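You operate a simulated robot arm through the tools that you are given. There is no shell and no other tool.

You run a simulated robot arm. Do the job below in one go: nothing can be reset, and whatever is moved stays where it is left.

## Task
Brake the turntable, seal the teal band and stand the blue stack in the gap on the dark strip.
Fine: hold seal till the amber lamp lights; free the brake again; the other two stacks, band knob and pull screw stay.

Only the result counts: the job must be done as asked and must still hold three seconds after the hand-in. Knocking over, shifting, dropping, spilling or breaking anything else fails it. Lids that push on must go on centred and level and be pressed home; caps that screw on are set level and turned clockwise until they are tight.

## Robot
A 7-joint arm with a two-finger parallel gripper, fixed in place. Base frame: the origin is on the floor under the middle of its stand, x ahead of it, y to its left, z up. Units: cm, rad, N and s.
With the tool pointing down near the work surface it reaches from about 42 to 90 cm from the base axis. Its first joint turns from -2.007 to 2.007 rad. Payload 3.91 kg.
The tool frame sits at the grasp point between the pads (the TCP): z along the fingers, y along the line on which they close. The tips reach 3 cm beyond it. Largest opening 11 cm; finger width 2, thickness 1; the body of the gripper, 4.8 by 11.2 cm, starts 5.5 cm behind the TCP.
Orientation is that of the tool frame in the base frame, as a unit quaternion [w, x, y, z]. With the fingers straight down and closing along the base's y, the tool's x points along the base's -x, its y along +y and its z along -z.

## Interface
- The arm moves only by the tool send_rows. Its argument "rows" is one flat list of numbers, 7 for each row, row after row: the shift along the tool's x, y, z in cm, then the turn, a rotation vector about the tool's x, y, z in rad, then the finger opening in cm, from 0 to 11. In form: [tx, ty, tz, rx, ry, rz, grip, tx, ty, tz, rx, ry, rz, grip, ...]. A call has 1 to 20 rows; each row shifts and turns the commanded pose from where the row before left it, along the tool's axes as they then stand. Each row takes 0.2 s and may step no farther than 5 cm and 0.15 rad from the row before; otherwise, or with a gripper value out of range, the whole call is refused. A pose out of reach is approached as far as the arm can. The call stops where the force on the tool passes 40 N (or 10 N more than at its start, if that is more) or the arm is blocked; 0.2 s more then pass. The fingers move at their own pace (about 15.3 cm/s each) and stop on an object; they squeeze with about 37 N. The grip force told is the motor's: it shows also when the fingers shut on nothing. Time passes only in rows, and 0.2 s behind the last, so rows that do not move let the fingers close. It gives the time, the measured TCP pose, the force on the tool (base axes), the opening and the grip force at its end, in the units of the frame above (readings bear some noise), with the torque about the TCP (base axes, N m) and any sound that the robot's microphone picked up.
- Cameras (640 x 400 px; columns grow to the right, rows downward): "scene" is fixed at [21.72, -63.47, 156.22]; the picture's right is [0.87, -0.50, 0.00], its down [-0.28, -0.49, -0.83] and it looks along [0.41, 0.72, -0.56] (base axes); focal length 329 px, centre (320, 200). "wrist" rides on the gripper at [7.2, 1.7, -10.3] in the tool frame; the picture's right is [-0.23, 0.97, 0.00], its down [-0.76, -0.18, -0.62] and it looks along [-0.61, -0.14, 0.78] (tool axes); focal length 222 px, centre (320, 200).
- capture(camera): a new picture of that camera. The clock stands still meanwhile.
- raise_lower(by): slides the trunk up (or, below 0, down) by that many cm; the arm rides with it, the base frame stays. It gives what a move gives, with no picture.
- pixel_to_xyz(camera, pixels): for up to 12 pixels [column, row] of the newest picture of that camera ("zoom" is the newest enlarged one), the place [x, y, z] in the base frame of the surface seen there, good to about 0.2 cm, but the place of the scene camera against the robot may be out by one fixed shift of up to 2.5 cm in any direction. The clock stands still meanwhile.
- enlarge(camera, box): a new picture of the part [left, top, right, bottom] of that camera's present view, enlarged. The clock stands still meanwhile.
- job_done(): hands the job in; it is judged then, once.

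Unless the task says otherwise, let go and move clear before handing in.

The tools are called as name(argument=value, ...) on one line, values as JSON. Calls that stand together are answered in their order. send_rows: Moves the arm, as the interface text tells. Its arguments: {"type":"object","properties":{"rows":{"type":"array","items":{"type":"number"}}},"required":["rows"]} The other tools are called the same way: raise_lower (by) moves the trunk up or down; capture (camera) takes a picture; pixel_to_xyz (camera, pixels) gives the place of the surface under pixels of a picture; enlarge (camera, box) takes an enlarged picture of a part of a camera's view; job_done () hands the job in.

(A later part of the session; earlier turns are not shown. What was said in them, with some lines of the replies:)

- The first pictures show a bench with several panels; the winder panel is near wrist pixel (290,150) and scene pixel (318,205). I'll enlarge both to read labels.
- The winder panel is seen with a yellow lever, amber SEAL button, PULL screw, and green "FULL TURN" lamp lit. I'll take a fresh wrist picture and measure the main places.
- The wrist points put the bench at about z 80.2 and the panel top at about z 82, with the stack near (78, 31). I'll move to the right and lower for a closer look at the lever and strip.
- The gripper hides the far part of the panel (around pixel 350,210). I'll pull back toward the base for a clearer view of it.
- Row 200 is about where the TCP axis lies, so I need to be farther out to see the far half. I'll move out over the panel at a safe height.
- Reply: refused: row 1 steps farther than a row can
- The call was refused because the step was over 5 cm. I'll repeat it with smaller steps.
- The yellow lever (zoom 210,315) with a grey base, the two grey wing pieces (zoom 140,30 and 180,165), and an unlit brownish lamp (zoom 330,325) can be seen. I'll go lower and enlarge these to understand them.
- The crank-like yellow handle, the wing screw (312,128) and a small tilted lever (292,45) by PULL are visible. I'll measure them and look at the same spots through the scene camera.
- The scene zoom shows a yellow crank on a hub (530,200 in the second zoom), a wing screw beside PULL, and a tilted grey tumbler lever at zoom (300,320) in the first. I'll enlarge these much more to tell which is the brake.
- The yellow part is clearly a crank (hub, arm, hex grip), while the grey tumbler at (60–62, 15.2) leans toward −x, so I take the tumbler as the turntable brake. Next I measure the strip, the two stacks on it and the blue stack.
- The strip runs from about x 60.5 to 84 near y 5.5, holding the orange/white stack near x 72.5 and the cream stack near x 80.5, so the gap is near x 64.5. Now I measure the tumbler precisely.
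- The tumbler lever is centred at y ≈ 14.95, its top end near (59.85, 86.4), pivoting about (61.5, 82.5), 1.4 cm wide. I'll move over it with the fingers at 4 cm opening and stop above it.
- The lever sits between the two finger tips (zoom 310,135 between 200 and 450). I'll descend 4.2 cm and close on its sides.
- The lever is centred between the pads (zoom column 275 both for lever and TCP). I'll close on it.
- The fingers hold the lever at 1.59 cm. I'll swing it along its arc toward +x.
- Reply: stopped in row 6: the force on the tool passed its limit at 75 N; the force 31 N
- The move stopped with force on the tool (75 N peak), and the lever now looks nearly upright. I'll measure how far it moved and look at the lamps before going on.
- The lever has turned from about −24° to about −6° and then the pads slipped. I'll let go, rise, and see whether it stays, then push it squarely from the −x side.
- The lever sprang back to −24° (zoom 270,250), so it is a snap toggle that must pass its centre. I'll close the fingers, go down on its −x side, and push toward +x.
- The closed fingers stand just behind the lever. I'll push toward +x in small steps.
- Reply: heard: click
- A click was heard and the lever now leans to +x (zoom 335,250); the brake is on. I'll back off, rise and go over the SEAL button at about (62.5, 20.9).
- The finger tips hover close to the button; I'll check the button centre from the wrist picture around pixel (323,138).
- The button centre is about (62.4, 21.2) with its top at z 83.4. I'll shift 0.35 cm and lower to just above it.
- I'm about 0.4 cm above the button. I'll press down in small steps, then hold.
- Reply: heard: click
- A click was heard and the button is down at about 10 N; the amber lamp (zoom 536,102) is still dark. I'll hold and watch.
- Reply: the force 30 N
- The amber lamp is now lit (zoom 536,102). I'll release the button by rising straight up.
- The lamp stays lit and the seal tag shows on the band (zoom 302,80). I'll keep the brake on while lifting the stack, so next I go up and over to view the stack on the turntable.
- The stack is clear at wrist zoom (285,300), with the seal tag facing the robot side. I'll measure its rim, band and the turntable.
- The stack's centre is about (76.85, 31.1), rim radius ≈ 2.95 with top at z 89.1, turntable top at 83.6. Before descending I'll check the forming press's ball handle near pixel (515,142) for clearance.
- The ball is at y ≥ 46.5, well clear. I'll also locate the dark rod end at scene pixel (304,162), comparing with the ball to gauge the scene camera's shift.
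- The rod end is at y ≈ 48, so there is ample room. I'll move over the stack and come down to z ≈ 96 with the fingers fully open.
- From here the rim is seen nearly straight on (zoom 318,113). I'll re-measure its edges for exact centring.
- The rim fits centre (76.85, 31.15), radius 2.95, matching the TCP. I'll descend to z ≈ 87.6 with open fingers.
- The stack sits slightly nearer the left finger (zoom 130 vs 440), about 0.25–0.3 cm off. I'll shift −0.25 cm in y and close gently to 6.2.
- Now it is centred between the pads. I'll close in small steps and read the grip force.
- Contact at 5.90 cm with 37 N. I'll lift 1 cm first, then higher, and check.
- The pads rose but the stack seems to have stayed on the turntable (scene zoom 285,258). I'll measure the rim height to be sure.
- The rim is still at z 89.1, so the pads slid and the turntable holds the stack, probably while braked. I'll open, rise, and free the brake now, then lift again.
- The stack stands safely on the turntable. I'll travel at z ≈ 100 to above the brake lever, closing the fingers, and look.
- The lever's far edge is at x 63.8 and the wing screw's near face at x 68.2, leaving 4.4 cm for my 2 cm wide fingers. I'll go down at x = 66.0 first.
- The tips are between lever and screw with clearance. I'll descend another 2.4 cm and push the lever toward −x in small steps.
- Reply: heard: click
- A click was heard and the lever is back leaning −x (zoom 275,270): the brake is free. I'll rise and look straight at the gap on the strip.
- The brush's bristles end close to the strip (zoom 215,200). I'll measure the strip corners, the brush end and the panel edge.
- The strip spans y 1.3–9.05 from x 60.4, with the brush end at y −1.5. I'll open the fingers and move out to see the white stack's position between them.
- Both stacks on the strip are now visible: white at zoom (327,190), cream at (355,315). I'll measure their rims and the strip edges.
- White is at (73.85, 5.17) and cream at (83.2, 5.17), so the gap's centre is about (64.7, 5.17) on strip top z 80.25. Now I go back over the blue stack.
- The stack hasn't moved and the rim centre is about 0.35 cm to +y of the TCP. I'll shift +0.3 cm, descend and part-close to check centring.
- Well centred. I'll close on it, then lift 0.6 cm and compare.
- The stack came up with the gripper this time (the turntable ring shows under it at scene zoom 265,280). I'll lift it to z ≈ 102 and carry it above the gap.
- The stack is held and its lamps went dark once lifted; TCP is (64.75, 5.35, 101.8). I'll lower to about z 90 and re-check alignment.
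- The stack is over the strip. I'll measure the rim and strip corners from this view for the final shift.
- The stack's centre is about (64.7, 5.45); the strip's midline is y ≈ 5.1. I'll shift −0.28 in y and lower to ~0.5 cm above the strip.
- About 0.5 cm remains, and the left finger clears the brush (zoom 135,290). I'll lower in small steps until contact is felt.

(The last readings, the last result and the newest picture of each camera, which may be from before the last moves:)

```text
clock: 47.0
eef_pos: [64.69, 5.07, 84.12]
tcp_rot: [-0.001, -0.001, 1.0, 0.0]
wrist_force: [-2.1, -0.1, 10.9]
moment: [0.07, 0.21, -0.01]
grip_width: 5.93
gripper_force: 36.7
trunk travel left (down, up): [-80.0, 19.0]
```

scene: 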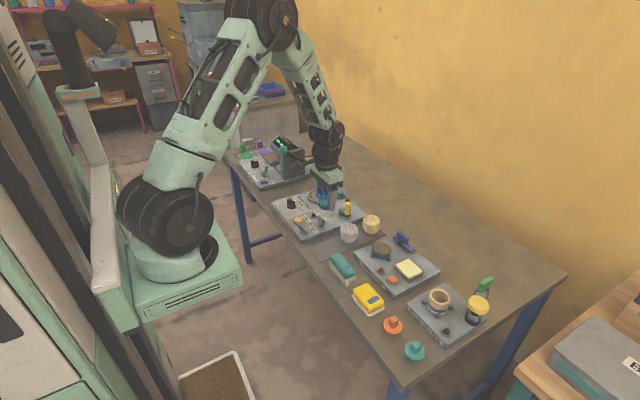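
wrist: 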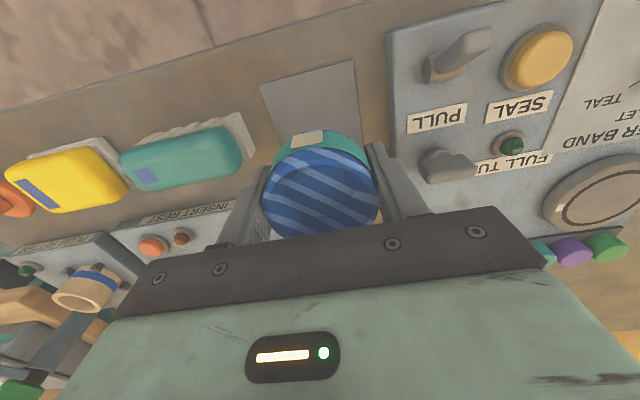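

Contact at 11 N upward: the stack stands on the strip. I'll ease off slightly and open to 7 cm only.

send_rows(rows=[0, 0, -0.05, 0, 0, 0, 5.6, 0, 0, 0, 0, 0, 0, 6.1, 0, 0, 0, 0, 0, 0, 6.5, 0, 0, 0, 0, 0, 0, 7, 0, 0, 0, 0, 0, 0, 7])

enlarge(camera="wrist", box=[200, 60, 440, 230])

enlarge(camera="scene", box=[305, 205, 375, 260])

```text
clock: 48.2
eef_pos: [64.83, 5.0, 84.03]
tcp_rot: [-0.002, -0.001, 1.0, 0.0]
wrist_force: [0.2, 0.4, 0.1]
moment: [0.01, 0.03, 0.0]
grip_width: 7.01
gripper_force: 0.1
trunk travel left (down, up): [-80.0, 19.0]
```

```text
2.35 times, centred on (320, 145) of wrist
```

zoom: 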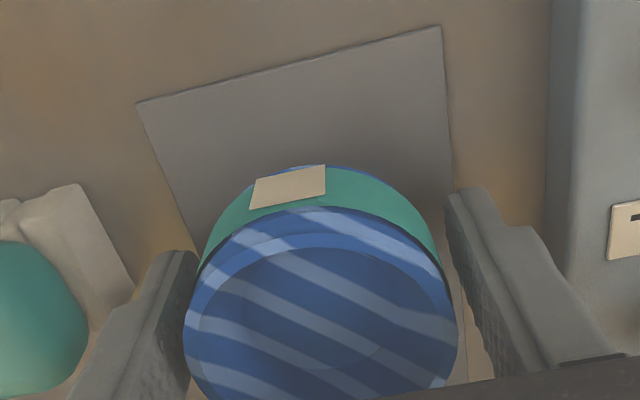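

```text
7.27 times, centred on (340, 232) of scene
```

zoom: 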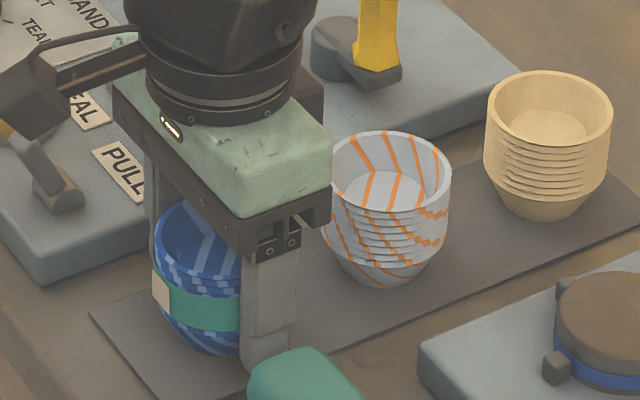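

The fingers are clear on both sides (zoom 195 and 445). I'll rise straight up and away.

send_rows(rows=[0, 0, -1, 0, 0, 0, 7, 0, 0, -3, 0, 0, 0, 7, 0, 0, -4, 0, 0, 0, 7, 0, 0, -4, 0, 0, 0, 7, 0, 0, -4, 0, 0, 0, 7, 3, 0, -3, 0, 0, 0, 7, 0, 0, 0, 0, 0, 0, 7])

capture(camera="wrist")

enlarge(camera="scene", box=[265, 170, 395, 265])

enlarge(camera="wrist", box=[220, 60, 420, 220])

```text
clock: 49.8
eef_pos: [61.56, 4.97, 103.12]
tcp_rot: [-0.002, 0.0, 1.0, -0.001]
wrist_force: [-0.4, 0.4, 0.0]
moment: [-0.01, 0.01, -0.04]
grip_width: 6.99
gripper_force: 0.1
trunk travel left (down, up): [-80.0, 19.0]
```

```text
taken
```

wrist: 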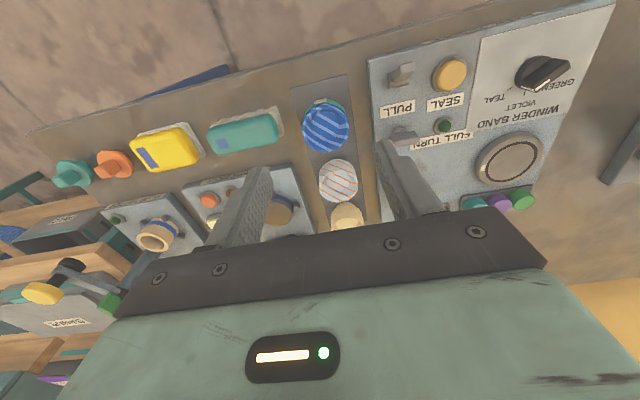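

```text
4.21 times, centred on (330, 218) of scene
```

zoom: 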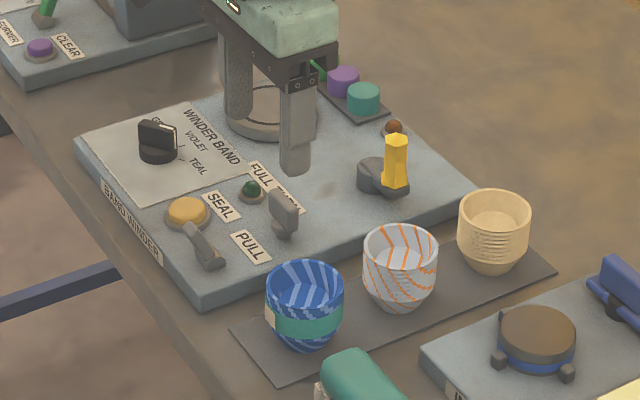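

```text
2.50 times, centred on (320, 140) of wrist
```

zoom: 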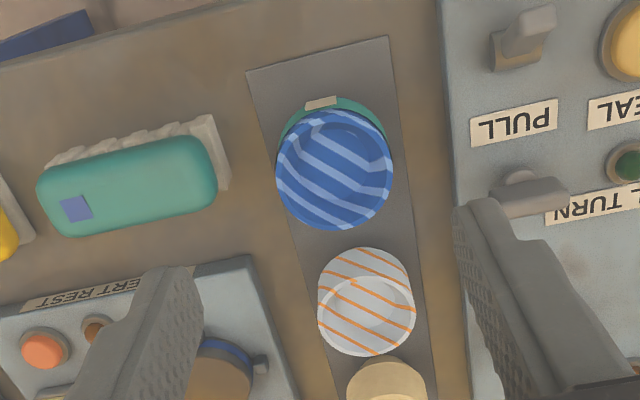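

The blue stack stands upright on the strip in line with the other two, with its seal tag on (zoom 268,318), and the brake lever leans back to its start side. I'll confirm its place with a measurement.

pixel_to_xyz(camera="zoom", pixels=[[279, 178], [389, 170], [330, 112], [337, 227], [330, 170], [321, 290], [412, 300], [250, 72], [387, 40], [525, 35], [530, 185], [285, 260]])

enlarge(camera="scene", box=[310, 220, 370, 260])

enlarge(camera="scene", box=[280, 190, 330, 240])

```text
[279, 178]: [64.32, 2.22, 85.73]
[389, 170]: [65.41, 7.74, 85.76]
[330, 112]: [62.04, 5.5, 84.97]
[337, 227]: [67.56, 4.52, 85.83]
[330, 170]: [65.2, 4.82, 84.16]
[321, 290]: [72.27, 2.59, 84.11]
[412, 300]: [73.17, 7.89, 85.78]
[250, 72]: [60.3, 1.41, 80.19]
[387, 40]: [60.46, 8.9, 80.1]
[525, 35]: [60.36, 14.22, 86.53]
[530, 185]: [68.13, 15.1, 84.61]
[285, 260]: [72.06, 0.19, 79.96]
```

```text
10.00 times, centred on (340, 240) of scene
```

zoom: 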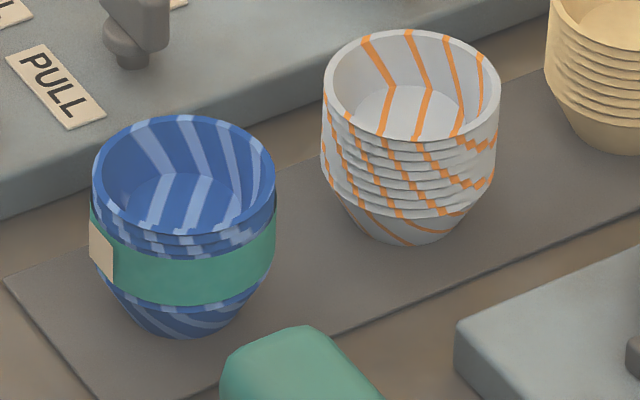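

```text
8.00 times, centred on (305, 215) of scene
```

zoom: 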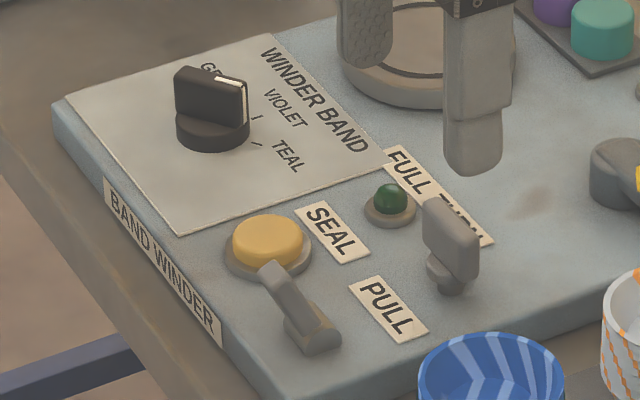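

The blue stack's rim is level at z 85.75 with its centre near (64.9, 5.0), on the strip and in the gap. The band is sealed, the brake is free, and the knob, screw and other stacks are unmoved; I'll hand in.

job_done()

```text
The job is handed in.
```

The job is handed in: the teal band is sealed and the blue stack is standing in the gap on the dark strip. The hand-in gave no verdict.

- **Brake:** I pushed the grey lever beside PULL over until it clicked, and pushed it back the same way after sealing. It is now in its starting position. It carries no brake label; I took it as the brake because the yellow handle is a crank.
- **Seal:** I held the SEAL button until the amber lamp lit, then let go. The seal tag shows on the band. Both lamps went dark once the stack was lifted off.
- **Blue stack:** My first lift, with the brake still on, did not move the stack; the fingers just slid up its sides. I freed the brake and it came up cleanly. It now stands level about 5 cm from the near end of the strip, close to its midline and in line with the other two stacks.
- **Left alone:** The pictures before hand-in show the other two stacks, the band knob and the pull screw as they were. The arm has let go and is clear.
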